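You operate a simulated robot arm through the tools that you are given. There is no shell and no other tool. Be economical: measure what you need, move in short steps, check, and stop when the job is done.

You are at the controls of a simulated two-armed robot. One attempt, no reset.

TASK
Wipe up the spill on the top of the steel table with the grey rag there and put it back.

It is judged by the outcome, as a careful person would: the job done as asked, and still so three seconds after it is handed in. It fails if anything else is knocked over, pushed out of place, dropped, spilled or broken.

THE ROBOT
Two 7-joint arms with two-finger parallel grippers on one trunk, on a base that drives. Base frame: it is fixed to the floor where the robot stands at the start and does not move with it; the origin is under the middle of the robot, x ahead of it, y to its left, z up; the surface under the hand at the start is at about z = 0.8. Units: m, degrees, N and s.
The left shoulder is at the start at [0.05, 0.187, 1.135], the right one opposite. With the tool pointing down near the work surface each hand reaches from about 0.1 to 0.66 m from the robot's upright axis, wherever it stands, measured 20 degrees to its own side. Payload 3.43 kg a hand.
Tool frame (each hand has its own): the origin (TCP) lies between the finger pads and is the grasp point; the fingertips stand 0.03 m ahead of it; z points along the fingers, y is the line along which they close. The gripper opens to 0.094 m. The fingers are 0.028 m wide and 0.01 m thick; the gripper's body (0.05 by 0.096 m) begins 0.055 m behind the TCP.
Orientation is that of the tool frame in the base frame, as a unit quaternion [w, x, y, z]. With the fingers straight down and closing along the base's y, the tool's x points along the base's -x, its y along +y and its z along -z.

THE INTERFACE
- The arms move only by the tool servo_tool. It takes "left_rows", "right_rows" or both (then of equal length, played together; a hand with none holds still); each is a list of rows, each a list of 3 entries, a list of its own where there are three numbers: the shift along the tool's x, y, z in m, then the turn, a rotation vector about the tool's x, y, z in degrees, then the opening, from 0 (shut) to 1 (fully open). In form: [[[tx, ty, tz], [rx, ry, rz], hand], ...]. A call has 1 to 12 rows; each row is the pose to reach, as a shift and turn from the pose commanded when the call began, along the tool's axes at that moment. Each row takes 0.2 s and may step no farther than 0.05 m and 8.6 degrees from the row before; otherwise, or with a gripper value out of range, the whole call is refused. A pose out of reach is approached as far as the arm can. The call stops where the force on the tool passes 40 N (or 10 N more than at its start, if that is more) or the arm is blocked; 0.2 s more then pass. The fingers move at their own pace (about 0.153 m/s each) and stop on an object; they squeeze with about 23 N. The grip force told is the motor's: it shows also when the fingers shut on nothing. Time passes only in rows, and 0.2 s behind the last, so rows that repeat a pose let the fingers close. It gives the time, the measured TCP pose, the force on the tool (base axes), the opening and the grip force at its end, in the units of the frame above (readings bear some noise), with the torque about the TCP (base axes, N m) and any sound that the robot's microphone picked up, and new pictures: "views" is both (left out), scene, wrist or none (wrist: the cameras of the hands that moved).
- Cameras (640 x 400 px; columns grow to the right, rows downward): "scene" is now at [0.1332, 0.0321, 1.287]; the picture's right is [0.40, -0.92, 0.00], its down [-0.61, -0.26, -0.75] and it looks along [0.69, 0.30, -0.66] (base axes); focal length 295 px, centre (320, 200). "left" rides on the left gripper at [0.076, -0.014, -0.102] in its tool frame; the picture's right is [0.18, 0.98, 0.00], its down [-0.75, 0.14, -0.64] and it looks along [-0.63, 0.12, 0.77] (tool axes); focal length 243 px, centre (320, 200). "right" rides on the right gripper at [0.076, 0.014, -0.103] in its tool frame; the picture's right is [-0.18, 0.98, 0.00], its down [-0.75, -0.14, -0.64] and it looks along [-0.63, -0.12, 0.77] (tool axes); focal length 243 px, centre (320, 200). There is no depth. A picture from a camera that has moved, and an enlarged one, comes with that camera's place and axes in the base frame and with its lens.
- lift_body(by): slides the trunk up (or, below 0, down) by that many m; the arms and the scene camera ride with it, the base frame stays. It gives what a move gives, with no picture.
- base_move(legs): drives the robot by 1 to 6 legs, each [ahead, left, turn to the left] in m, m and degrees, along the robot's own axes; the way and the turn of a leg run together, so that a leg with both is an arc; at most 1.5 m and 180 degrees a leg. The arms and the cameras ride along, it lands a little off, and it stops where it bumps. It gives what a move gives, and a new picture of the scene camera.
- turn_head(pan, tilt): turns the head with the scene camera to pan (to the left, within 80 degrees either way) and tilt (down, from -29 to 69), counted from straight ahead of the robot. It gives what a move gives, and a new picture of the scene camera.
- inspect(camera, box): a new picture of the part [left, top, right, bottom] of that camera's present view, enlarged. It takes no simulated time.
- finish_job(): hands the job in; it is judged then, once.

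Work in short steps. Places have to be worked out from the pictures, the camera data and where the tool is seen: move nearer, look again, correct. Check each grasp and each placing, and mend what went wrong. You have 120 turns and 260 pictures in all, those below and enlarged ones among them. Open the grippers and draw the arms clear of the work before you hand the job in, unless the task says otherwise; then end with one line.

The tools are called after "Emit:" as name(argument=value, ...) on one line, values as JSON. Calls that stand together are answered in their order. servo_tool: Moves the arms, as the interface text tells. Its arguments: {"type":"object","properties":{"left_rows":{"type":"array"},"right_rows":{"type":"array"},"views":{"type":"string","enum":["both","scene","wrist","none"]}},"required":[]} The other tools are called the same way: lift_body (by) slides the trunk up or down; base_move (legs) drives the base; turn_head (pan, tilt) turns the head that bears the scene camera; inspect (camera, box) takes an enlarged picture of a part of a camera's view; finish_job () hands the job in.

At the start:

```text
t: 0.0
left_tcp_pos: [0.2807, 0.3711, 0.9993]
left_ee_rot: [-0.001, 0.0, 1.0, 0.0]
left_wrist_force: [-0.7, 0.6, 0.1]
left_torque: [-0.01, -0.02, 0.01]
left_finger_gap: 0.0935
left_gripper_force: 0.1
right_tcp_pos: [0.4048, 0.0239, 1.0835]
right_ee_rot: [0.001, 0.001, 1.0, 0.001]
right_wrist_force: [0.3, -0.2, 1.0]
right_torque: [0.03, 0.0, 0.03]
right_finger_gap: 0.0939
right_gripper_force: 0.0
trunk travel left (down, up): [-0.35, 0.082]
robot x, y, heading: [0.0013, 0.0017, -0.0]
head pan, tilt: [23.5, 41.4]
```

scene: 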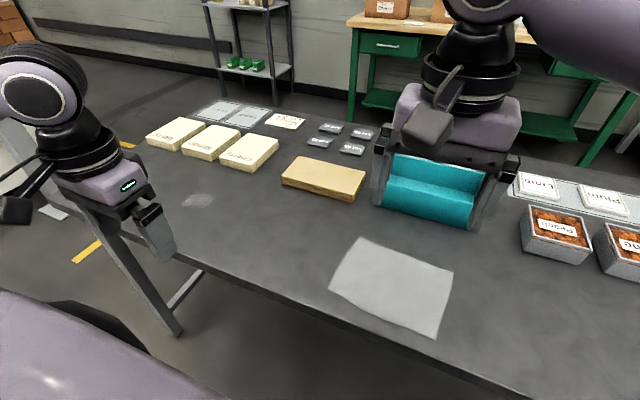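
right: 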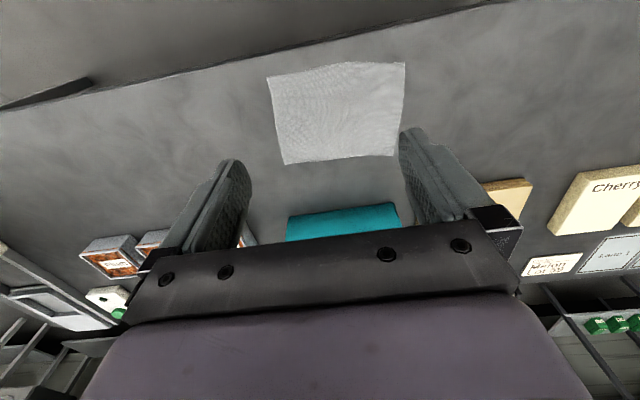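
left: 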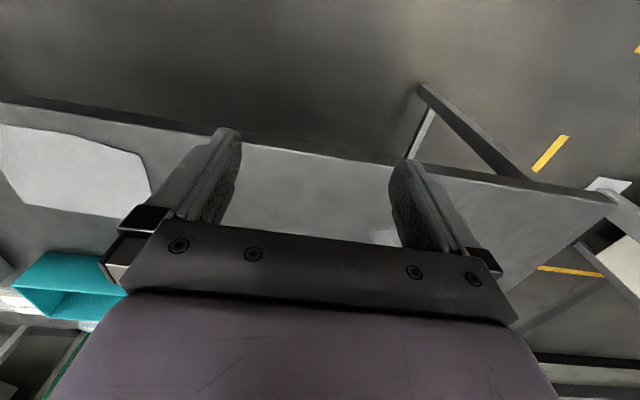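

The light sheet near (393,287) looks like the rag and the pale patch near (197,200) may be the spill. I'll enlarge both before moving.

Emit:
inspect(camera="scene", box=[130, 100, 330, 225])

Emit:
inspect(camera="scene", box=[300, 220, 480, 350])

Emit:
inspect(camera="right", box=[200, 40, 460, 200])

```text
3.20 times, centred on (230, 162) of scene
camera zoom: at [0.1332, 0.0321, 1.287], right [0.4, -0.92, 0.0], down [-0.61, -0.26, -0.75], along [0.69, 0.3, -0.66], focal length 944 px, centre (608, 320)
```

zoom: 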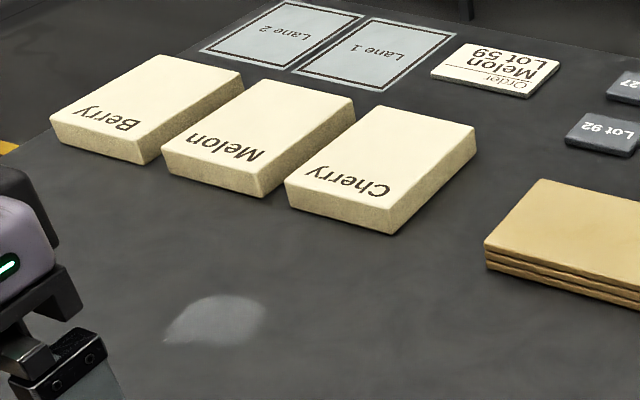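

```text
3.08 times, centred on (390, 285) of scene
camera zoom: at [0.1332, 0.0321, 1.287], right [0.4, -0.92, 0.0], down [-0.61, -0.26, -0.75], along [0.69, 0.3, -0.66], focal length 908 px, centre (105, -62)
```

zoom: 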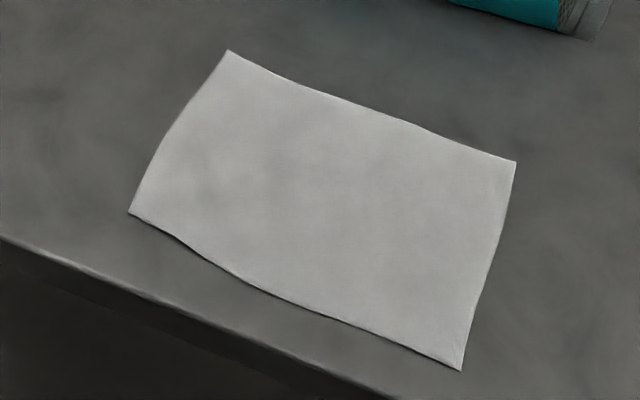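

```text
2.46 times, centred on (330, 120) of right
camera zoom: at [0.3261, 0.0367, 1.1858], right [0.19, 0.98, 0.0], down [0.75, -0.14, 0.64], along [0.63, -0.12, -0.77], focal length 597 px, centre (295, 397)
```

zoom: 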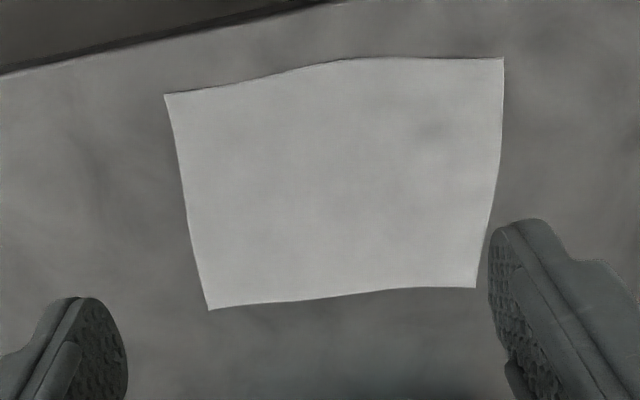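

The rag seems to be centred about (0.483, 0.034), about 0.15 x 0.20 m; the spill patch is about (0.52, 0.54). I'll look over the rest of the table to make sure there is no other rag or spill.

Emit:
turn_head(pan=-30, tilt=41)

Emit:
turn_head(pan=45, tilt=41)

```text
t: 1.2
left_tcp_pos: [0.2812, 0.3715, 0.9983]
left_ee_rot: [0.0, 0.0, 1.0, 0.0]
left_wrist_force: [0.9, 0.8, 0.3]
left_torque: [0.01, -0.01, 0.01]
left_finger_gap: 0.0941
left_gripper_force: 0.1
right_tcp_pos: [0.4029, 0.0234, 1.0841]
right_ee_rot: [0.001, 0.001, 1.0, 0.0]
right_wrist_force: [-0.6, -0.3, 0.0]
right_torque: [-0.01, -0.01, -0.01]
right_finger_gap: 0.0942
right_gripper_force: 0.1
trunk travel left (down, up): [-0.35, 0.082]
robot x, y, heading: [0.0016, 0.0013, -0.0]
head pan, tilt: [-30.0, 41.0]
camera scene: at [0.1292, -0.0436, 1.2875], right [-0.5, -0.87, 0.0], down [-0.57, 0.33, -0.75], along [0.65, -0.38, -0.66], focal length 295 px, centre (320, 200)
```

scene: 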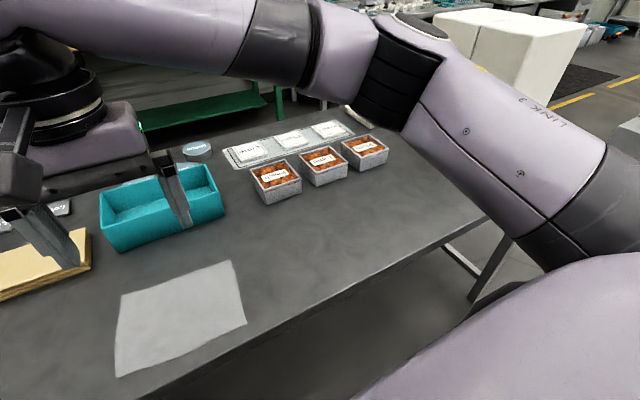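

```text
t: 2.7
left_tcp_pos: [0.2819, 0.371, 0.9989]
left_ee_rot: [0.0, 0.0, 1.0, 0.0]
left_wrist_force: [0.5, 0.1, 0.3]
left_torque: [0.0, 0.03, 0.03]
left_finger_gap: 0.0942
left_gripper_force: 0.1
right_tcp_pos: [0.4034, 0.0235, 1.0828]
right_ee_rot: [0.002, 0.002, 1.0, 0.0]
right_wrist_force: [0.3, 0.4, -0.7]
right_torque: [0.01, 0.0, 0.0]
right_finger_gap: 0.0939
right_gripper_force: 0.0
trunk travel left (down, up): [-0.35, 0.082]
robot x, y, heading: [0.0021, 0.0009, -0.1]
head pan, tilt: [45.0, 41.0]
camera scene: at [0.1158, 0.0581, 1.2875], right [0.71, -0.71, 0.0], down [-0.46, -0.46, -0.75], along [0.53, 0.53, -0.66], focal length 295 px, centre (320, 200)
```

scene: 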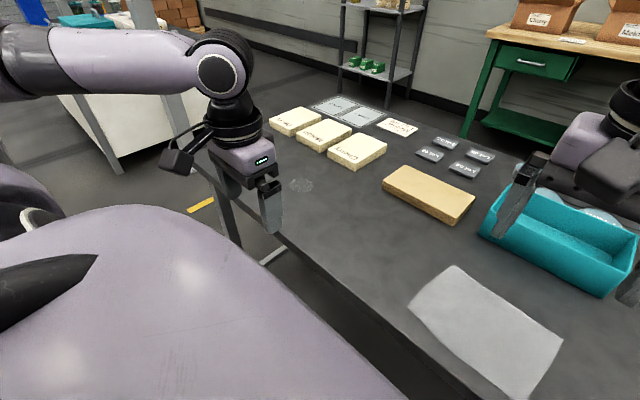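

No other rag or spill is seen. Plan: move the right hand aside, drive left 0.22 m so the left hand reaches both rag and spill without driving in between.

Emit:
servo_tool(right_rows=[[[0.02, -0.045, 0], [0, 0, 0], 1], [[0.04, -0.09, 0], [0, 0, 0], 1], [[0.06, -0.135, 0], [0, 0, 0], 1], [[0.08, -0.18, 0], [0, 0, 0], 1], [[0.1, -0.225, 0], [0, 0, 0], 1], [[0.12, -0.27, 0], [0, 0, 0], 1]], views="none")

Emit:
base_move(legs=[[0, 0.22, 0]])

Emit:
turn_head(pan=0, tilt=50)

```text
t: 4.1
left_tcp_pos: [0.2808, 0.3715, 0.9989]
left_ee_rot: [0.001, -0.001, 1.0, -0.001]
left_wrist_force: [0.5, 0.2, -0.2]
left_torque: [0.01, -0.01, 0.03]
left_finger_gap: 0.094
left_gripper_force: 0.0
right_tcp_pos: [0.2815, -0.2503, 1.0819]
right_ee_rot: [0.001, 0.001, 1.0, 0.0]
right_wrist_force: [-0.5, 0.9, 0.0]
right_torque: [0.02, 0.02, -0.01]
right_finger_gap: 0.0942
right_gripper_force: 0.1
trunk travel left (down, up): [-0.35, 0.082]
robot x, y, heading: [-0.0009, -0.0006, -0.2]
head pan, tilt: [45.0, 41.0]
```

```text
t: 6.7
left_tcp_pos: [0.282, 0.5971, 0.999]
left_ee_rot: [0.0, 0.0, 1.0, 0.001]
left_wrist_force: [0.5, 0.4, -0.2]
left_torque: [-0.03, -0.01, 0.01]
left_finger_gap: 0.0938
left_gripper_force: 0.0
right_tcp_pos: [0.2827, -0.0245, 1.0834]
right_ee_rot: [0.001, 0.002, 1.0, 0.0]
right_wrist_force: [-0.2, 0.4, -0.1]
right_torque: [-0.02, 0.03, 0.01]
right_finger_gap: 0.0944
right_gripper_force: 0.1
trunk travel left (down, up): [-0.35, 0.082]
robot x, y, heading: [0.001, 0.2219, -0.1]
head pan, tilt: [45.0, 41.0]
camera scene: at [0.1158, 0.2844, 1.2875], right [0.71, -0.71, 0.0], down [-0.46, -0.46, -0.75], along [0.53, 0.53, -0.66], focal length 295 px, centre (320, 200)
```

scene: 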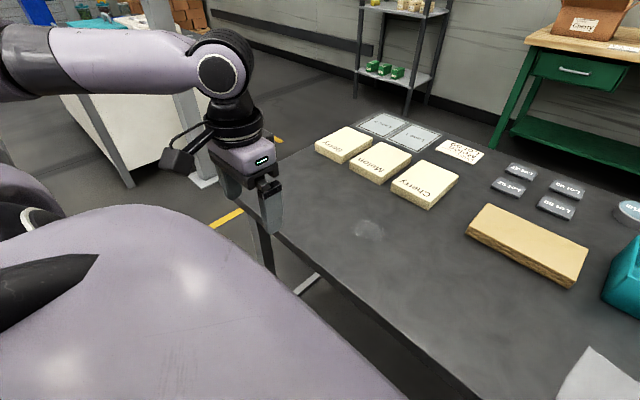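

```text
t: 7.8
left_tcp_pos: [0.2818, 0.5968, 0.9991]
left_ee_rot: [0.0, 0.0, 1.0, 0.0]
left_wrist_force: [-0.2, 0.3, 0.1]
left_torque: [0.01, 0.04, -0.01]
left_finger_gap: 0.0941
left_gripper_force: 0.0
right_tcp_pos: [0.2829, -0.0242, 1.0822]
right_ee_rot: [0.001, 0.001, 1.0, 0.001]
right_wrist_force: [0.2, 0.4, -0.4]
right_torque: [-0.02, -0.02, 0.0]
right_finger_gap: 0.0938
right_gripper_force: 0.1
trunk travel left (down, up): [-0.35, 0.082]
robot x, y, heading: [0.0029, 0.2263, -0.1]
head pan, tilt: [0.0, 50.0]
camera scene: at [0.1332, 0.2246, 1.2748], right [0.0, -1.0, 0.0], down [-0.77, 0.0, -0.64], along [0.64, 0.0, -0.77], focal length 295 px, centre (320, 200)
```

scene: 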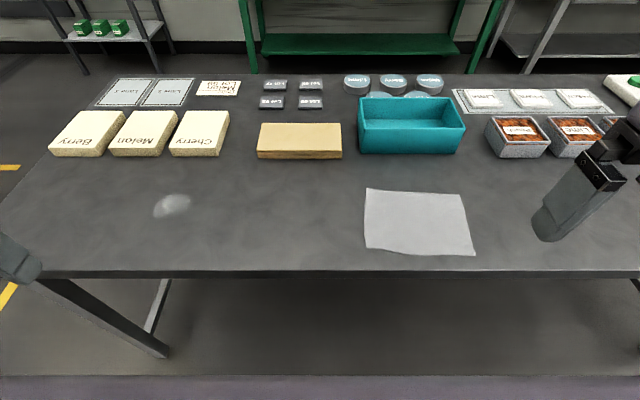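

Clear view now: rag centre (0.483,0.034), spill centre (0.514,0.530). I move the right hand farther off and bring the left hand above the rag.

Emit:
servo_tool(right_rows=[[[0.02, -0.04, 0], [0, 0, 0], 1], [[0.04, -0.08, 0], [0, 0, 0], 1], [[0.06, -0.12, 0], [0, 0, 0], 1], [[0.08, -0.16, 0], [0, 0, 0], 1]], views="none")

Emit:
servo_tool(left_rows=[[[-0.0165, -0.0465, 0], [0, 0, 0], 1], [[-0.033, -0.093, 0], [0, 0, 0], 1], [[-0.0495, -0.1395, 0], [0, 0, 0], 1], [[-0.066, -0.186, 0], [0, 0, 0], 1], [[-0.0825, -0.2325, 0], [0, 0, 0], 1], [[-0.099, -0.279, 0], [0, 0, 0], 1], [[-0.1155, -0.3255, 0], [0, 0, 0], 1], [[-0.132, -0.372, 0], [0, 0, 0], 1], [[-0.1485, -0.4185, 0], [0, 0, 0], 1], [[-0.165, -0.465, 0], [0, 0, 0], 1], [[-0.1815, -0.5115, 0], [0, 0, 0], 1], [[-0.198, -0.558, 0], [0, 0, 0], 1]])

```text
t: 8.8
left_tcp_pos: [0.2813, 0.5969, 0.9979]
left_ee_rot: [0.0, -0.001, 1.0, 0.0]
left_wrist_force: [-0.7, 0.9, 0.0]
left_torque: [0.03, -0.02, 0.0]
left_finger_gap: 0.0941
left_gripper_force: 0.0
right_tcp_pos: [0.2012, -0.1808, 1.0819]
right_ee_rot: [0.001, 0.0, 1.0, 0.0]
right_wrist_force: [0.3, 0.3, 1.5]
right_torque: [0.01, 0.03, -0.01]
right_finger_gap: 0.0939
right_gripper_force: 0.0
trunk travel left (down, up): [-0.35, 0.082]
robot x, y, heading: [0.0011, 0.2273, -0.2]
head pan, tilt: [0.0, 50.0]
```

```text
t: 11.4
left_tcp_pos: [0.3709, 0.3482, 1.0159]
left_ee_rot: [-0.001, 0.0, 1.0, -0.001]
left_wrist_force: [-0.9, 0.6, 0.6]
left_torque: [0.0, 0.03, -0.01]
left_finger_gap: 0.0942
left_gripper_force: 0.1
left hand out of reach, approached as far as the arm can: row 6, 7, 8, 9, 10, 11, 12
right_tcp_pos: [0.201, -0.1822, 1.0818]
right_ee_rot: [0.001, 0.002, 1.0, 0.0]
right_wrist_force: [0.4, 1.1, 0.4]
right_torque: [0.01, 0.0, 0.03]
right_finger_gap: 0.094
right_gripper_force: 0.0
trunk travel left (down, up): [-0.35, 0.082]
robot x, y, heading: [-0.0021, 0.227, -0.0]
head pan, tilt: [0.0, 50.0]
camera scene: at [0.1332, 0.2246, 1.2748], right [0.0, -1.0, 0.0], down [-0.77, 0.0, -0.64], along [0.64, 0.0, -0.77], focal length 295 px, centre (320, 200)
camera left: at [0.296, 0.3334, 1.1193], right [-0.18, 0.98, 0.0], down [0.75, 0.14, 0.64], along [0.63, 0.12, -0.77], focal length 243 px, centre (320, 200)
```

scene: 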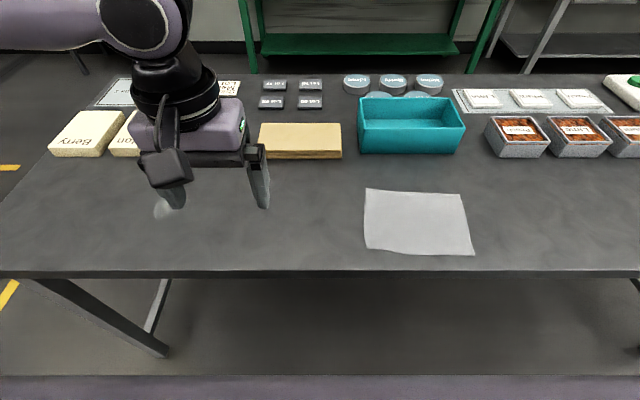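
left: 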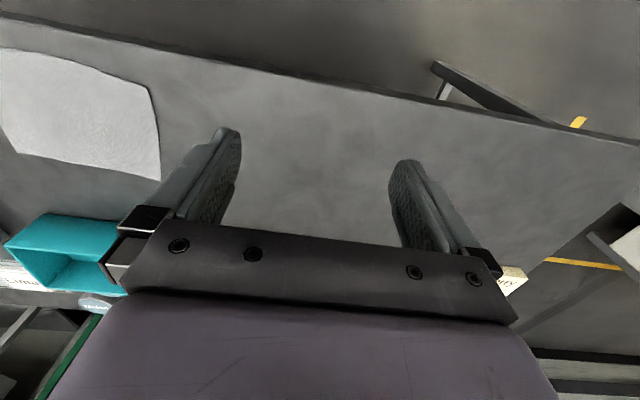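

The left arm cannot cross inward that far, so the right hand will take the rag (already on its side) and I'll drive for the spill. First the left hand goes back out.

Emit:
servo_tool(left_rows=[[[0.015, 0.045, 0], [0, 0, 0], 1], [[0.03, 0.09, 0], [0, 0, 0], 1], [[0.045, 0.135, 0], [0, 0, 0], 1], [[0.06, 0.18, 0], [0, 0, 0], 1], [[0.075, 0.225, 0], [0, 0, 0], 1]], views="none")

Emit:
servo_tool(right_rows=[[[-0.04, 0.03, 0], [0, 0, 0], 1], [[-0.08, 0.06, 0], [0, 0, 0], 1], [[-0.12, 0.09, 0], [0, 0, 0], 1], [[-0.16, 0.12, 0], [0, 0, 0], 1], [[-0.2, 0.15, 0], [0, 0, 0], 1], [[-0.24, 0.18, 0], [0, 0, 0], 1], [[-0.28, 0.215, 0], [0, 0, 0], 1], [[-0.28, 0.215, 0.04], [0, 0, 0], 1], [[-0.28, 0.215, 0.08], [0, 0, 0], 1], [[-0.28, 0.215, 0.12], [0, 0, 0], 1]])

```text
t: 12.6
left_tcp_pos: [0.2938, 0.5816, 1.0229]
left_ee_rot: [-0.001, 0.002, 1.0, -0.002]
left_wrist_force: [-0.3, 0.8, 1.2]
left_torque: [-0.03, 0.01, 0.01]
left_finger_gap: 0.0941
left_gripper_force: 0.0
right_tcp_pos: [0.2015, -0.1812, 1.0828]
right_ee_rot: [0.001, 0.001, 1.0, -0.001]
right_wrist_force: [-0.3, 0.2, 0.3]
right_torque: [0.0, -0.01, -0.01]
right_finger_gap: 0.0937
right_gripper_force: 0.0
trunk travel left (down, up): [-0.35, 0.082]
robot x, y, heading: [0.0032, 0.226, -0.0]
head pan, tilt: [0.0, 50.0]
```

```text
refused: row 7 steps farther than a row can; nothing moved
```

Row 7 was a hair too long; same path in smaller steps.

Emit:
servo_tool(right_rows=[[[-0.035, 0.027, 0], [0, 0, 0], 1], [[-0.07, 0.054, 0], [0, 0, 0], 1], [[-0.105, 0.081, 0], [0, 0, 0], 1], [[-0.14, 0.108, 0], [0, 0, 0], 1], [[-0.175, 0.135, 0], [0, 0, 0], 1], [[-0.21, 0.162, 0], [0, 0, 0], 1], [[-0.245, 0.189, 0], [0, 0, 0], 1], [[-0.28, 0.215, 0], [0, 0, 0], 1], [[-0.28, 0.215, 0.04], [0, 0, 0], 1], [[-0.28, 0.215, 0.08], [0, 0, 0], 1], [[-0.28, 0.215, 0.12], [0, 0, 0], 1]])

```text
t: 15.0
left_tcp_pos: [0.2944, 0.5808, 1.0237]
left_ee_rot: [-0.001, 0.0, 1.0, -0.001]
left_wrist_force: [1.1, -0.1, -0.6]
left_torque: [-0.02, 0.0, 0.02]
left_finger_gap: 0.0939
left_gripper_force: 0.1
right_tcp_pos: [0.4832, 0.0278, 0.9596]
right_ee_rot: [0.002, 0.0, 1.0, 0.0]
right_wrist_force: [0.6, -0.7, -0.1]
right_torque: [-0.01, 0.02, -0.03]
right_finger_gap: 0.094
right_gripper_force: 0.1
right hand out of reach, approached as far as the arm can: row 2
trunk travel left (down, up): [-0.35, 0.082]
robot x, y, heading: [0.0026, 0.2273, 0.2]
head pan, tilt: [0.0, 50.0]
camera scene: at [0.1333, 0.2244, 1.2748], right [0.0, -1.0, 0.0], down [-0.77, 0.0, -0.64], along [0.64, 0.0, -0.77], focal length 295 px, centre (320, 200)
camera right: at [0.4051, 0.0412, 1.0622], right [0.19, 0.98, 0.0], down [0.75, -0.14, 0.64], along [0.63, -0.12, -0.77], focal length 243 px, centre (320, 200)
```

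scene: 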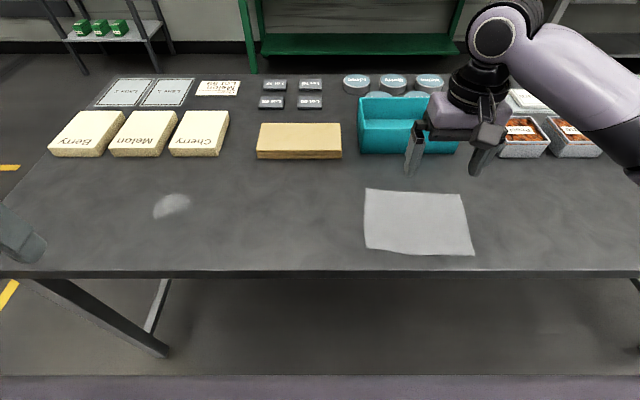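
right: 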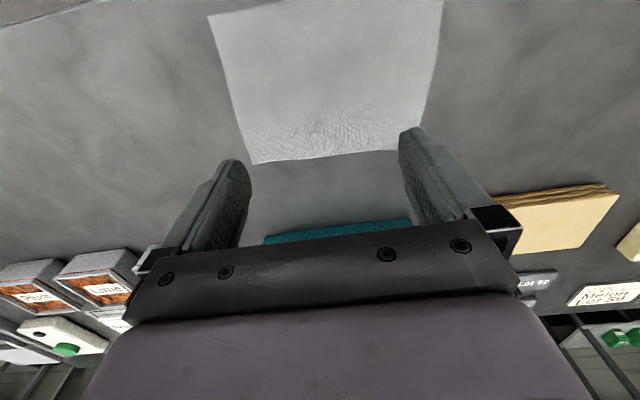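

The right hand is over the rag at (0.483,0.028). Descend to fingertips about 4 cm above the table with a partial opening and look.

Emit:
servo_tool(right_rows=[[[0, -0.003, 0.03], [0, 0, 0], 0.6], [[0, -0.006, 0.06], [0, 0, 0], 0.6], [[0, -0.006, 0.09], [0, 0, 0], 0.6]])

```text
t: 15.8
left_tcp_pos: [0.2942, 0.5806, 1.0233]
left_ee_rot: [0.0, 0.0, 1.0, 0.0]
left_wrist_force: [-0.4, -0.3, 0.0]
left_torque: [0.01, -0.01, 0.0]
left_finger_gap: 0.0939
left_gripper_force: 0.1
right_tcp_pos: [0.4822, 0.0243, 0.8707]
right_ee_rot: [0.0, 0.0, 1.0, 0.0]
right_wrist_force: [0.6, -0.1, 0.2]
right_torque: [-0.01, 0.02, -0.02]
right_finger_gap: 0.0563
right_gripper_force: 0.1
trunk travel left (down, up): [-0.35, 0.082]
robot x, y, heading: [0.0012, 0.2262, 0.1]
head pan, tilt: [0.0, 50.0]
camera scene: at [0.1332, 0.2245, 1.2748], right [0.0, -1.0, 0.0], down [-0.77, 0.0, -0.64], along [0.64, 0.0, -0.77], focal length 295 px, centre (320, 200)
camera right: at [0.4052, 0.0373, 0.9736], right [0.19, 0.98, 0.0], down [0.75, -0.14, 0.64], along [0.63, -0.12, -0.77], focal length 243 px, centre (320, 200)
```

scene: 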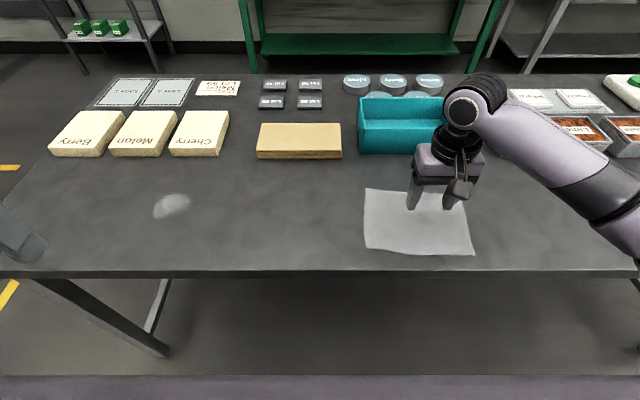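
right: 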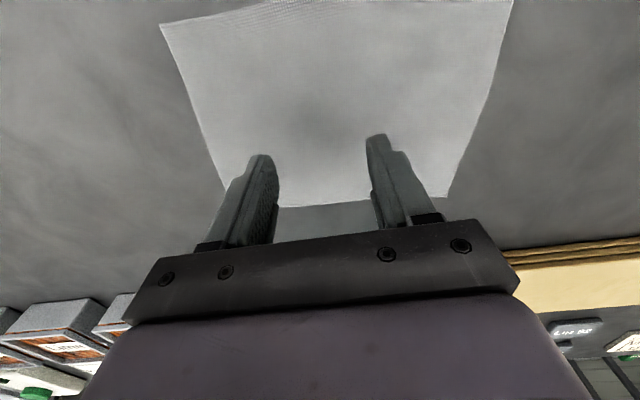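

Over the rag. Descend in small steps to light contact.

Emit:
servo_tool(right_rows=[[[0, 0, 0.015], [0, 0, 0], 0.6], [[0, 0, 0.028], [0, 0, 0], 0.6], [[0, 0, 0.034], [0, 0, 0], 0.6], [[0, 0, 0.038], [0, 0, 0], 0.6], [[0, 0, 0.041], [0, 0, 0], 0.6]], views="wrist")

```text
t: 17.0
left_tcp_pos: [0.294, 0.5807, 1.0233]
left_ee_rot: [0.001, -0.001, 1.0, 0.0]
left_wrist_force: [0.1, -0.3, 0.6]
left_torque: [0.01, 0.01, 0.02]
left_finger_gap: 0.094
left_gripper_force: 0.1
right_tcp_pos: [0.4837, 0.0241, 0.8316]
right_ee_rot: [0.0, 0.001, 1.0, -0.001]
right_wrist_force: [0.0, 0.2, -0.2]
right_torque: [0.0, -0.02, 0.03]
right_finger_gap: 0.0565
right_gripper_force: 0.2
trunk travel left (down, up): [-0.35, 0.082]
robot x, y, heading: [0.0004, 0.2278, -0.1]
head pan, tilt: [0.0, 50.0]
camera right: at [0.4066, 0.0377, 0.9344], right [0.19, 0.98, 0.0], down [0.75, -0.14, 0.64], along [0.63, -0.12, -0.77], focal length 243 px, centre (320, 200)
```

right: 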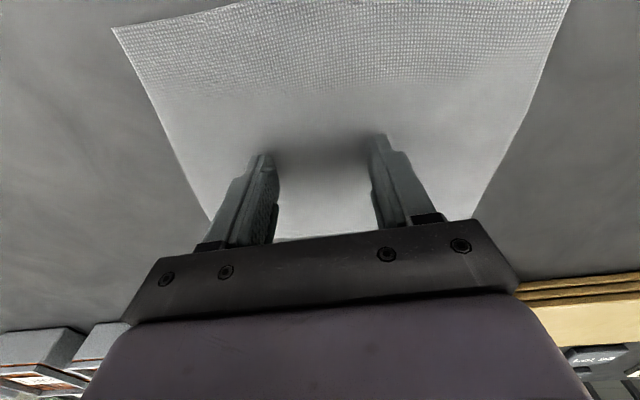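

No contact yet at TCP z 0.832; continue down in 2 mm steps.

Emit:
servo_tool(right_rows=[[[0, 0, 0.002], [0, 0, 0], 0.6], [[0, 0, 0.004], [0, 0, 0], 0.6], [[0, 0, 0.006], [0, 0, 0], 0.6]], views="wrist")

```text
t: 17.8
left_tcp_pos: [0.2925, 0.5818, 1.0243]
left_ee_rot: [0.001, 0.0, 1.0, 0.0]
left_wrist_force: [-0.2, 0.0, 0.4]
left_torque: [-0.02, -0.04, 0.02]
left_finger_gap: 0.0943
left_gripper_force: 0.2
right_tcp_pos: [0.4831, 0.0254, 0.8316]
right_ee_rot: [0.005, 0.002, 1.0, 0.0]
right_wrist_force: [-1.1, -4.7, 31.2]
right_torque: [-0.31, 0.27, 0.05]
right_finger_gap: 0.0566
right_gripper_force: 0.0
trunk travel left (down, up): [-0.35, 0.082]
robot x, y, heading: [-0.0026, 0.2296, 0.1]
head pan, tilt: [0.0, 50.0]
camera right: at [0.4055, 0.038, 0.9331], right [0.19, 0.98, 0.0], down [0.75, -0.14, 0.65], along [0.64, -0.12, -0.76], focal length 243 px, centre (320, 200)
```

right: 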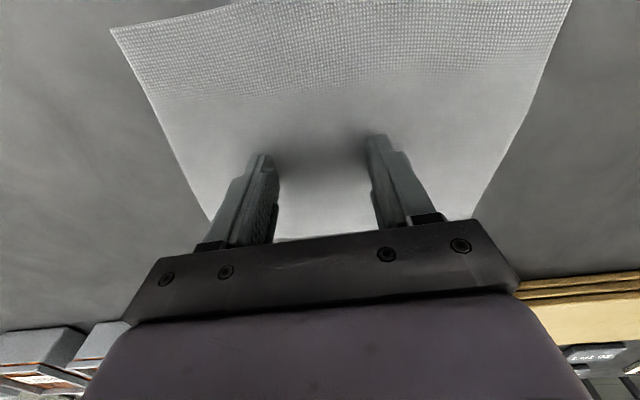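

Contact at 31 N. I ease off slightly and close the fingers to pinch the cloth.

Emit:
servo_tool(right_rows=[[[0, 0, -0.003], [0, 0, 0], 0.6], [[0, 0, -0.003], [0, 0, 0], 0.3], [[0, 0, -0.003], [0, 0, 0], 0], [[0, 0, -0.003], [0, 0, 0], 0], [[0, 0, -0.003], [0, 0, 0], 0]])

```text
t: 19.0
left_tcp_pos: [0.2925, 0.5815, 1.0238]
left_ee_rot: [0.001, -0.001, 1.0, 0.0]
left_wrist_force: [-0.1, -0.1, -0.4]
left_torque: [-0.03, 0.02, -0.03]
left_finger_gap: 0.0939
left_gripper_force: 0.0
right_tcp_pos: [0.483, 0.027, 0.8302]
right_ee_rot: [0.002, 0.001, 1.0, 0.0]
right_wrist_force: [1.4, 3.4, 24.9]
right_torque: [0.13, 0.11, -0.05]
right_finger_gap: 0.0031
right_gripper_force: 23.1
trunk travel left (down, up): [-0.35, 0.082]
robot x, y, heading: [0.0013, 0.2286, -0.1]
head pan, tilt: [0.0, 50.0]
camera scene: at [0.1313, 0.2257, 1.2751], right [0.0, -1.0, 0.0], down [-0.76, 0.0, -0.64], along [0.64, 0.0, -0.76], focal length 295 px, centre (320, 200)
camera right: at [0.406, 0.04, 0.9334], right [0.18, 0.98, 0.0], down [0.75, -0.14, 0.65], along [0.64, -0.12, -0.76], focal length 243 px, centre (320, 200)
```

scene: 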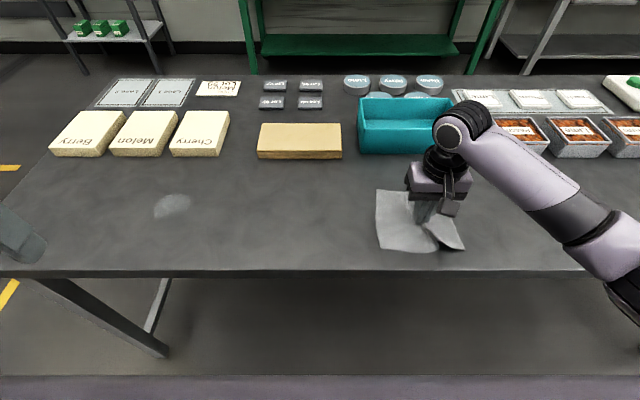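
right: 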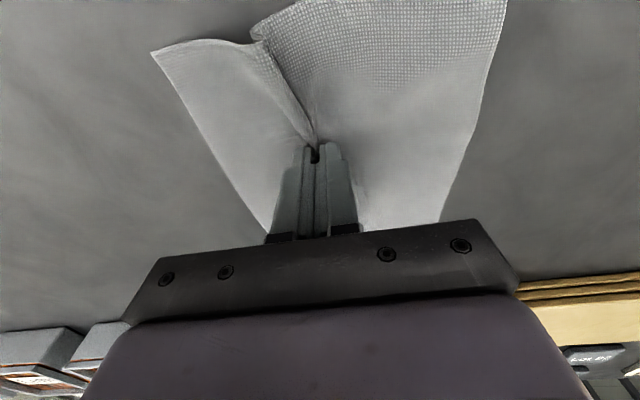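

The cloth is pinched in a fold (gap 3 mm). Lift it gently 12 cm.

Emit:
servo_tool(right_rows=[[[0, 0, -0.02], [0, 0, 0], 0], [[0, 0, -0.04], [0, 0, 0], 0], [[0, 0, -0.07], [0, 0, 0], 0], [[0, 0, -0.1], [0, 0, 0], 0], [[0, 0, -0.13], [0, 0, 0], 0]])

```text
t: 20.2
left_tcp_pos: [0.2938, 0.5807, 1.0236]
left_ee_rot: [0.0, 0.001, 1.0, -0.001]
left_wrist_force: [-0.2, -1.3, 0.3]
left_torque: [0.02, -0.03, -0.02]
left_finger_gap: 0.0942
left_gripper_force: 0.1
right_tcp_pos: [0.4832, 0.0243, 0.9592]
right_ee_rot: [0.0, 0.001, 1.0, 0.0]
right_wrist_force: [-0.2, -0.9, 0.3]
right_torque: [0.01, -0.01, -0.03]
right_finger_gap: 0.003
right_gripper_force: 23.3
trunk travel left (down, up): [-0.35, 0.082]
robot x, y, heading: [-0.0025, 0.2277, 0.3]
head pan, tilt: [0.0, 50.0]
camera scene: at [0.133, 0.2247, 1.2747], right [0.0, -1.0, 0.0], down [-0.77, 0.0, -0.64], along [0.64, 0.0, -0.77], focal length 295 px, centre (320, 200)
camera right: at [0.4065, 0.037, 1.0618], right [0.19, 0.98, 0.0], down [0.75, -0.14, 0.64], along [0.63, -0.12, -0.77], focal length 243 px, centre (320, 200)
```

scene: 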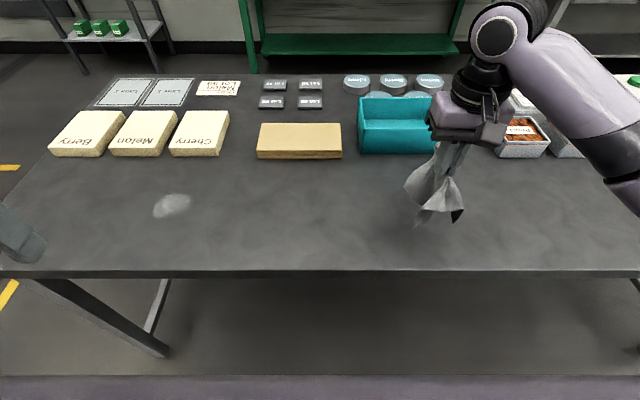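
right: 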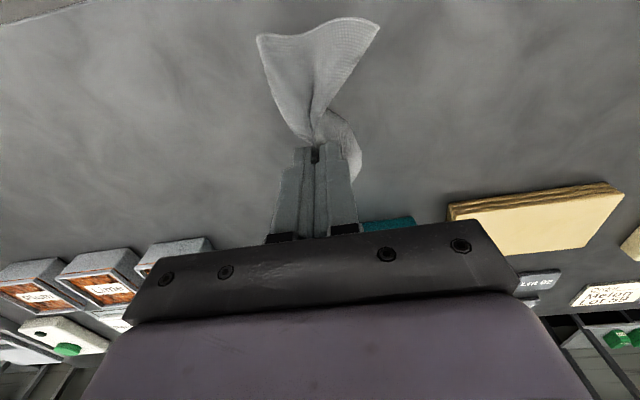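

The rag hangs cleanly from the right hand. Drive 0.48 m left, then look at the spill from above.

Emit:
base_move(legs=[[0, 0.48, 0]])

```text
t: 25.0
left_tcp_pos: [0.2996, 1.065, 1.0237]
left_ee_rot: [0.0, 0.005, 1.0, 0.0]
left_wrist_force: [-0.8, -0.1, -0.3]
left_torque: [-0.02, 0.0, 0.0]
left_finger_gap: 0.0941
left_gripper_force: 0.1
right_tcp_pos: [0.4848, 0.5069, 0.9585]
right_ee_rot: [0.002, 0.006, 1.0, 0.0]
right_wrist_force: [0.1, -0.5, 0.0]
right_torque: [0.01, 0.0, 0.01]
right_finger_gap: 0.0032
right_gripper_force: 22.5
trunk travel left (down, up): [-0.35, 0.082]
robot x, y, heading: [-0.0023, 0.7132, -0.4]
head pan, tilt: [0.0, 50.0]
camera scene: at [0.1356, 0.71, 1.2748], right [-0.01, -1.0, 0.0], down [-0.77, 0.01, -0.64], along [0.64, -0.01, -0.77], focal length 295 px, centre (320, 200)
```

scene: 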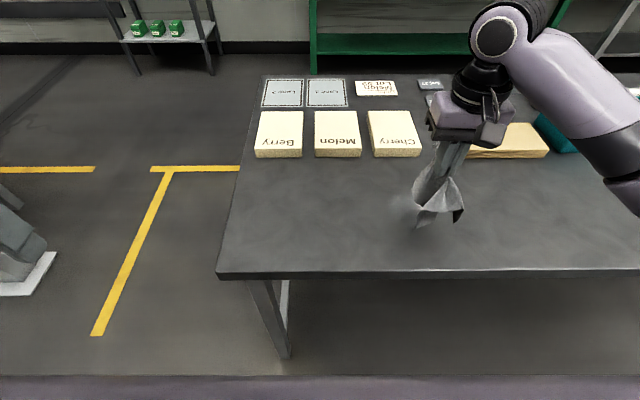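

The rag is right over the spill's near side. Shift to (0.515,0.53) and lower until the bunch rests on the table.

Emit:
servo_tool(right_rows=[[[-0.03, 0.023, 0.02], [0, 0, 0], 0], [[-0.03, 0.023, 0.05], [0, 0, 0], 0], [[-0.03, 0.023, 0.08], [0, 0, 0], 0], [[-0.03, 0.023, 0.1], [0, 0, 0], 0], [[-0.03, 0.023, 0.115], [0, 0, 0], 0], [[-0.03, 0.023, 0.122], [0, 0, 0], 0]])

```text
t: 26.4
left_tcp_pos: [0.2986, 1.0657, 1.0238]
left_ee_rot: [0.0, 0.004, 1.0, 0.0]
left_wrist_force: [0.3, 0.4, 0.5]
left_torque: [-0.05, 0.01, 0.01]
left_finger_gap: 0.0942
left_gripper_force: 0.0
right_tcp_pos: [0.516, 0.5275, 0.8378]
right_ee_rot: [0.001, 0.006, 1.0, 0.001]
right_wrist_force: [0.4, -0.1, 1.9]
right_torque: [0.02, 0.02, -0.01]
right_finger_gap: 0.0032
right_gripper_force: 23.1
trunk travel left (down, up): [-0.35, 0.082]
robot x, y, heading: [0.0014, 0.7113, -0.6]
head pan, tilt: [0.0, 50.0]
camera scene: at [0.1354, 0.7099, 1.2749], right [-0.01, -1.0, 0.0], down [-0.77, 0.01, -0.64], along [0.64, -0.01, -0.77], focal length 295 px, centre (320, 200)
camera right: at [0.4387, 0.5416, 0.94], right [0.19, 0.98, 0.0], down [0.75, -0.15, 0.64], along [0.63, -0.12, -0.77], focal length 243 px, centre (320, 200)
```

scene: 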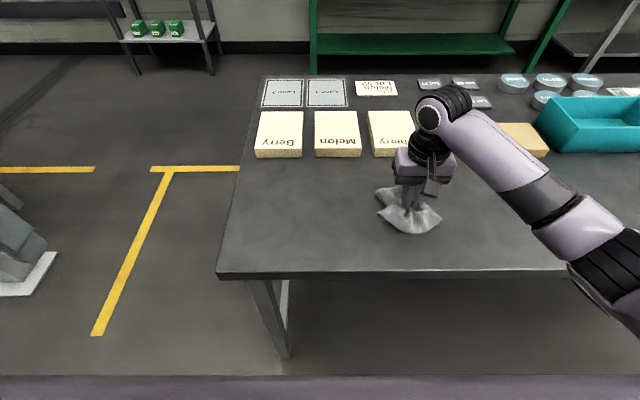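
right: 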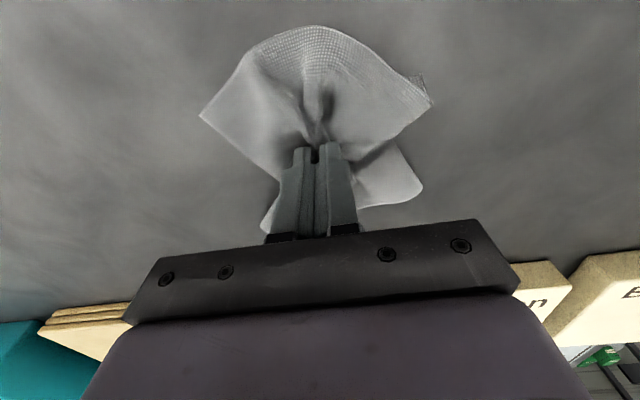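

Light contact (2 N) with the cloth under the fingers. Press a bit and wipe in strokes along y over the spill.

Emit:
servo_tool(right_rows=[[[0, 0, 0.003], [0, 0, 0], 0], [[0, 0, 0.005], [0, 0, 0], 0], [[0, 0.03, 0.005], [0, 0, 0], 0], [[0, 0.06, 0.005], [0, 0, 0], 0], [[0, 0.03, 0.005], [0, 0, 0], 0], [[0, 0, 0.005], [0, 0, 0], 0], [[0, -0.03, 0.005], [0, 0, 0], 0], [[0, -0.06, 0.005], [0, 0, 0], 0], [[0.02, -0.04, 0.005], [0, 0, 0], 0], [[0.025, 0, 0.005], [0, 0, 0], 0], [[0.025, 0.04, 0.005], [0, 0, 0], 0], [[0.025, 0.06, 0.005], [0, 0, 0], 0]])

```text
t: 29.0
left_tcp_pos: [0.2988, 1.066, 1.0237]
left_ee_rot: [-0.001, 0.005, 1.0, 0.0]
left_wrist_force: [0.3, -0.7, 0.1]
left_torque: [-0.02, -0.01, 0.02]
left_finger_gap: 0.0939
left_gripper_force: 0.1
right_tcp_pos: [0.4881, 0.5897, 0.8331]
right_ee_rot: [0.002, 0.005, 1.0, 0.0]
right_wrist_force: [-0.3, -5.9, 23.2]
right_torque: [-0.08, 0.23, 0.05]
right_finger_gap: 0.0029
right_gripper_force: 23.3
trunk travel left (down, up): [-0.35, 0.082]
robot x, y, heading: [0.0022, 0.7126, -0.4]
head pan, tilt: [0.0, 50.0]
camera scene: at [0.1336, 0.7099, 1.2752], right [-0.01, -1.0, 0.0], down [-0.76, 0.01, -0.64], along [0.64, -0.01, -0.76], focal length 295 px, centre (320, 200)
camera right: at [0.4107, 0.6029, 0.9354], right [0.2, 0.98, 0.0], down [0.75, -0.15, 0.64], along [0.63, -0.13, -0.76], focal length 243 px, centre (320, 200)
```

scene: 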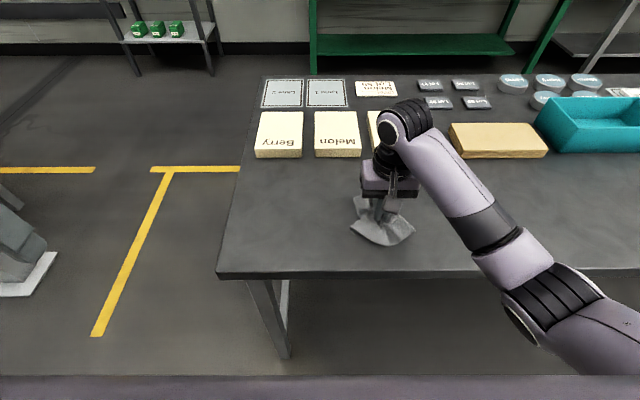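
right: 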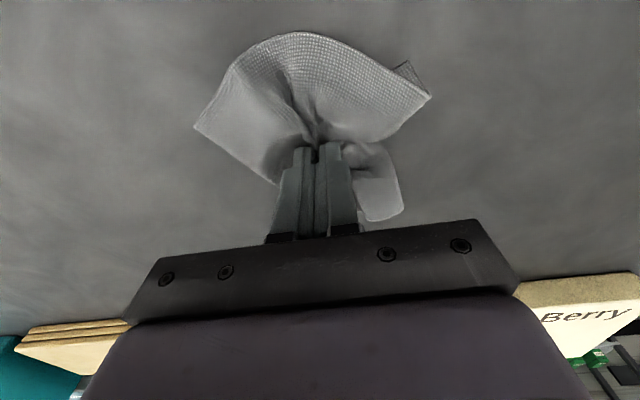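

Contact is steady at ~23 N. Do the far strokes (x up to 0.545), coming back over the middle.

Emit:
servo_tool(right_rows=[[[-0.035, 0, 0], [0, 0, 0], 0], [[-0.055, -0.03, 0], [0, 0, 0], 0], [[-0.055, -0.065, 0], [0, 0, 0], 0], [[-0.055, -0.1, 0], [0, 0, 0], 0], [[-0.04, -0.12, 0], [0, 0, 0], 0], [[-0.04, -0.085, 0], [0, 0, 0], 0], [[-0.04, -0.05, 0], [0, 0, 0], 0], [[-0.04, -0.015, 0], [0, 0, 0], 0], [[-0.02, -0.03, 0], [0, 0, 0], 0], [[-0.015, -0.06, 0], [0, 0, 0], 0], [[-0.015, -0.09, 0], [0, 0, 0], 0], [[-0.015, -0.12, 0], [0, 0, 0], 0]], views="none")

Emit:
servo_tool(right_rows=[[[0, 0, -0.03], [0, 0, 0], 0], [[0, 0, -0.07], [0, 0, 0], 0], [[0, -0.04, -0.11], [0, 0, 0], 0], [[0, -0.08, -0.12], [0, 0, 0], 0], [[0, -0.12, -0.12], [0, 0, 0], 0]])

```text
t: 31.6
left_tcp_pos: [0.2987, 1.0651, 1.0234]
left_ee_rot: [0.0, 0.005, 1.0, 0.0]
left_wrist_force: [0.8, 0.4, 0.3]
left_torque: [0.0, 0.0, -0.04]
left_finger_gap: 0.0942
left_gripper_force: 0.0
right_tcp_pos: [0.5049, 0.4698, 0.8326]
right_ee_rot: [0.0, 0.005, 1.0, 0.0]
right_wrist_force: [-0.4, 1.3, 6.7]
right_torque: [0.09, 0.08, -0.03]
right_finger_gap: 0.003
right_gripper_force: 22.7
trunk travel left (down, up): [-0.35, 0.082]
robot x, y, heading: [0.001, 0.7123, -0.3]
head pan, tilt: [0.0, 50.0]
```

```text
refused: row 3 steps farther than a row can; nothing moved
```

Strokes done; lift and move to the right so the table under the spill can be seen.

Emit:
servo_tool(right_rows=[[[0, 0, -0.03], [0, 0, 0], 0], [[0, 0, -0.07], [0, 0, 0], 0], [[0, -0.03, -0.1], [0, 0, 0], 0], [[0, -0.07, -0.12], [0, 0, 0], 0], [[0, -0.11, -0.12], [0, 0, 0], 0]])

Emit:
inspect(camera="scene", box=[300, 140, 500, 265])

```text
t: 32.8
left_tcp_pos: [0.299, 1.065, 1.024]
left_ee_rot: [0.0, 0.004, 1.0, -0.001]
left_wrist_force: [0.3, 0.4, -0.4]
left_torque: [0.02, 0.02, 0.0]
left_finger_gap: 0.0941
left_gripper_force: 0.1
right_tcp_pos: [0.5017, 0.3577, 0.9519]
right_ee_rot: [0.0, 0.005, 1.0, -0.001]
right_wrist_force: [0.5, -0.3, 0.1]
right_torque: [0.02, -0.02, 0.0]
right_finger_gap: 0.0032
right_gripper_force: 23.0
trunk travel left (down, up): [-0.35, 0.082]
robot x, y, heading: [0.0051, 0.7142, -0.6]
head pan, tilt: [0.0, 50.0]
camera scene: at [0.1355, 0.7095, 1.2748], right [-0.01, -1.0, 0.0], down [-0.77, 0.01, -0.64], along [0.64, -0.01, -0.77], focal length 295 px, centre (320, 200)
camera right: at [0.4249, 0.3714, 1.0542], right [0.19, 0.98, 0.0], down [0.75, -0.15, 0.64], along [0.63, -0.12, -0.77], focal length 243 px, centre (320, 200)
```

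scene: 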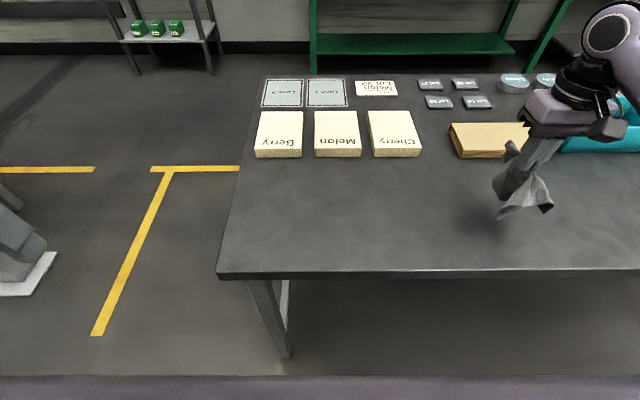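
right: 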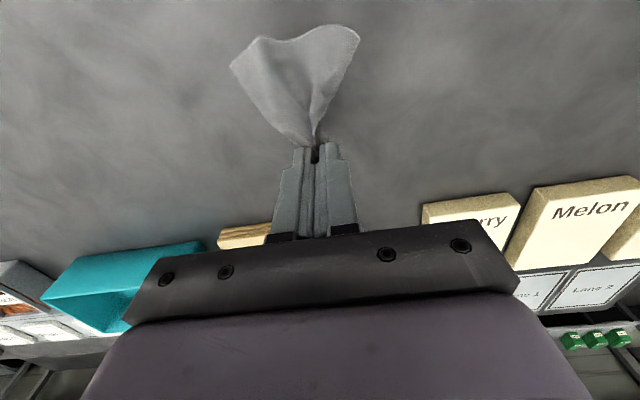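

```text
3.20 times, centred on (400, 202) of scene
camera zoom: at [0.1355, 0.7095, 1.2748], right [-0.01, -1.0, 0.0], down [-0.77, 0.01, -0.64], along [0.64, -0.01, -0.77], focal length 944 px, centre (64, 192)
```

zoom: 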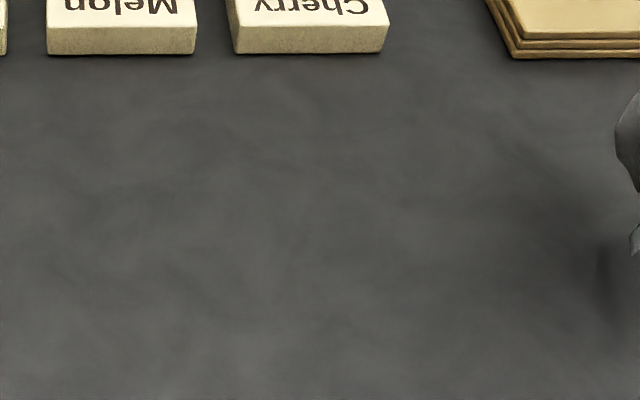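

The spill is gone. Bring the hand back to its former spot relative to the robot, then drive right 0.485 m.

Emit:
servo_tool(right_rows=[[[0.005, 0.04, -0.003], [0, 0, 0], 0], [[0.01, 0.08, -0.006], [0, 0, 0], 0], [[0.015, 0.12, -0.01], [0, 0, 0], 0], [[0.018, 0.155, -0.01], [0, 0, 0], 0]], views="none")

Emit:
base_move(legs=[[0, -0.482, 0.4]])

```text
t: 33.8
left_tcp_pos: [0.2999, 1.0651, 1.0226]
left_ee_rot: [0.0, 0.005, 1.0, 0.0]
left_wrist_force: [0.7, 0.4, -0.2]
left_torque: [-0.02, 0.0, 0.04]
left_finger_gap: 0.094
left_gripper_force: 0.0
right_tcp_pos: [0.4845, 0.5176, 0.9621]
right_ee_rot: [0.0, 0.005, 1.0, 0.0]
right_wrist_force: [-0.2, 0.0, -0.1]
right_torque: [-0.01, -0.01, -0.04]
right_finger_gap: 0.0032
right_gripper_force: 23.4
trunk travel left (down, up): [-0.35, 0.082]
robot x, y, heading: [0.0009, 0.712, -0.2]
head pan, tilt: [0.0, 50.0]
```

```text
t: 38.4
left_tcp_pos: [0.2918, 0.6018, 1.0233]
left_ee_rot: [0.0, -0.006, 1.0, 0.0]
left_wrist_force: [-1.0, 1.0, 0.1]
left_torque: [0.04, -0.05, 0.02]
left_finger_gap: 0.0941
left_gripper_force: 0.0
right_tcp_pos: [0.4877, 0.0547, 0.9609]
right_ee_rot: [0.0, -0.005, 1.0, -0.001]
right_wrist_force: [0.4, -0.4, 0.7]
right_torque: [0.01, -0.01, -0.03]
right_finger_gap: 0.0029
right_gripper_force: 23.1
trunk travel left (down, up): [-0.35, 0.082]
robot x, y, heading: [0.0031, 0.242, 0.3]
head pan, tilt: [0.0, 50.0]
camera scene: at [0.1356, 0.2428, 1.2748], right [0.01, -1.0, 0.0], down [-0.77, -0.01, -0.64], along [0.64, 0.01, -0.77], focal length 295 px, centre (320, 200)
```

scene: 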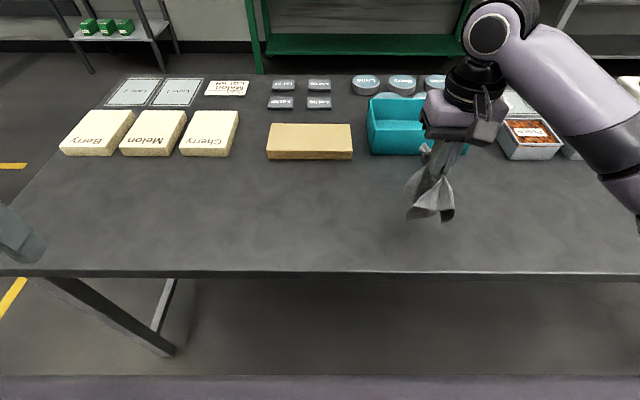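

Back near the rag's place. Lower it at (0.482,0.027) until the fingers just meet the table.

Emit:
servo_tool(right_rows=[[[0.005, -0.027, 0.02], [0, 0, 0], 0], [[0.005, -0.027, 0.05], [0, 0, 0], 0], [[0.005, -0.027, 0.08], [0, 0, 0], 0], [[0.005, -0.027, 0.105], [0, 0, 0], 0], [[0.005, -0.027, 0.12], [0, 0, 0], 0], [[0.005, -0.027, 0.126], [0, 0, 0], 0]])

```text
t: 39.8
left_tcp_pos: [0.2927, 0.6004, 1.024]
left_ee_rot: [0.0, -0.005, 1.0, 0.001]
left_wrist_force: [0.4, -0.6, 0.5]
left_torque: [-0.02, -0.02, -0.01]
left_finger_gap: 0.0941
left_gripper_force: 0.1
right_tcp_pos: [0.4821, 0.0277, 0.8371]
right_ee_rot: [0.001, -0.004, 1.0, 0.0]
right_wrist_force: [0.2, -0.6, 1.7]
right_torque: [-0.01, 0.0, 0.01]
right_finger_gap: 0.0031
right_gripper_force: 22.9
trunk travel left (down, up): [-0.35, 0.082]
robot x, y, heading: [0.0034, 0.2374, 0.5]
head pan, tilt: [0.0, 50.0]
camera scene: at [0.1355, 0.2429, 1.2749], right [0.01, -1.0, 0.0], down [-0.77, -0.01, -0.64], along [0.64, 0.01, -0.77], focal length 295 px, centre (320, 200)
camera right: at [0.4049, 0.0399, 0.9397], right [0.18, 0.98, 0.0], down [0.75, -0.14, 0.64], along [0.63, -0.11, -0.77], focal length 243 px, centre (320, 200)
```

scene: 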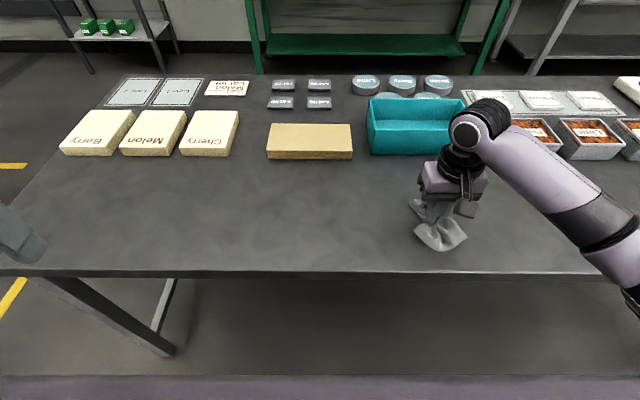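
right: 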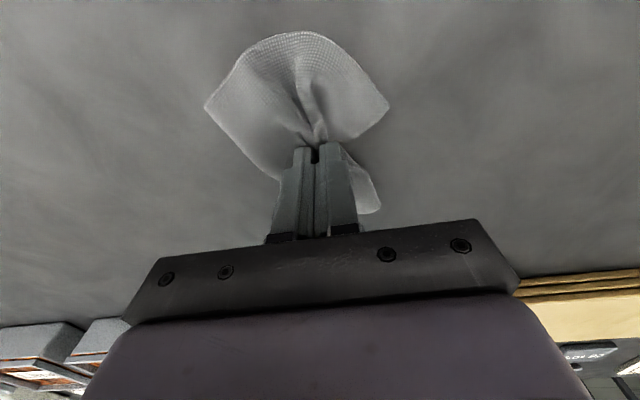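

Cloth rests on the table. Open the fingers fully here, wait, then rise straight up.

Emit:
servo_tool(right_rows=[[[0, 0, 0], [0, 0, 0], 0.4], [[0, 0, 0], [0, 0, 0], 0.8], [[0, 0, 0], [0, 0, 0], 0.8], [[0, 0, 0], [0, 0, 0], 0.8], [[0, 0, -0.02], [0, 0, 0], 0.8], [[0, 0, -0.05], [0, 0, 0], 0.8], [[0, 0, -0.09], [0, 0, 0], 0.8], [[0, 0, -0.13], [0, 0, 0], 0.8]])

```text
t: 41.6
left_tcp_pos: [0.2934, 0.6, 1.0231]
left_ee_rot: [0.0, -0.005, 1.0, -0.001]
left_wrist_force: [-0.4, 0.1, -0.5]
left_torque: [-0.03, 0.0, 0.01]
left_finger_gap: 0.0938
left_gripper_force: 0.0
right_tcp_pos: [0.4812, 0.0284, 0.9685]
right_ee_rot: [0.001, -0.003, 1.0, -0.001]
right_wrist_force: [0.2, 0.3, 0.2]
right_torque: [0.01, -0.01, -0.02]
right_finger_gap: 0.0753
right_gripper_force: 0.0
trunk travel left (down, up): [-0.35, 0.082]
robot x, y, heading: [0.0051, 0.2438, 0.9]
head pan, tilt: [0.0, 50.0]
camera scene: at [0.1354, 0.2431, 1.2747], right [0.01, -1.0, 0.0], down [-0.77, -0.01, -0.64], along [0.64, 0.01, -0.77], focal length 295 px, centre (320, 200)
camera right: at [0.404, 0.0415, 1.0711], right [0.18, 0.98, 0.0], down [0.75, -0.13, 0.64], along [0.63, -0.11, -0.77], focal length 243 px, centre (320, 200)
```

scene: 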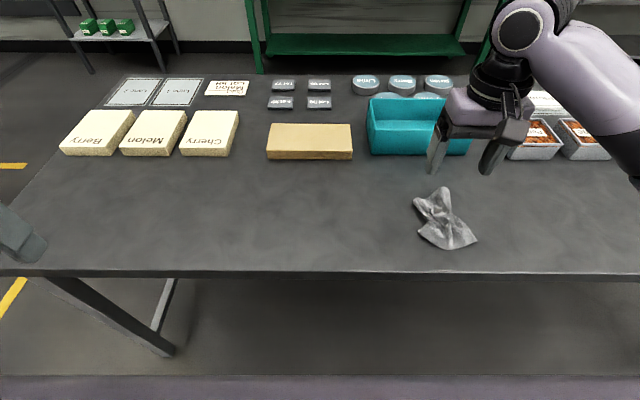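
right: 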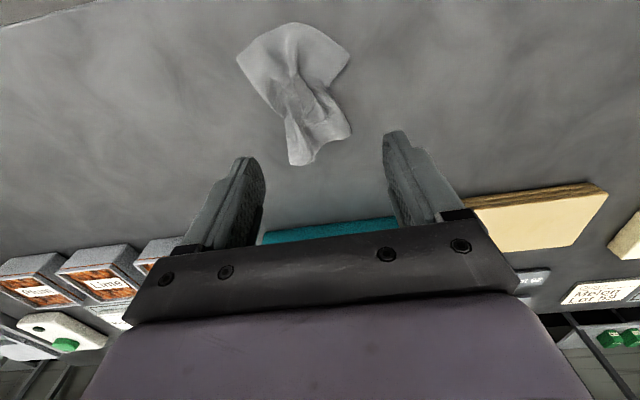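

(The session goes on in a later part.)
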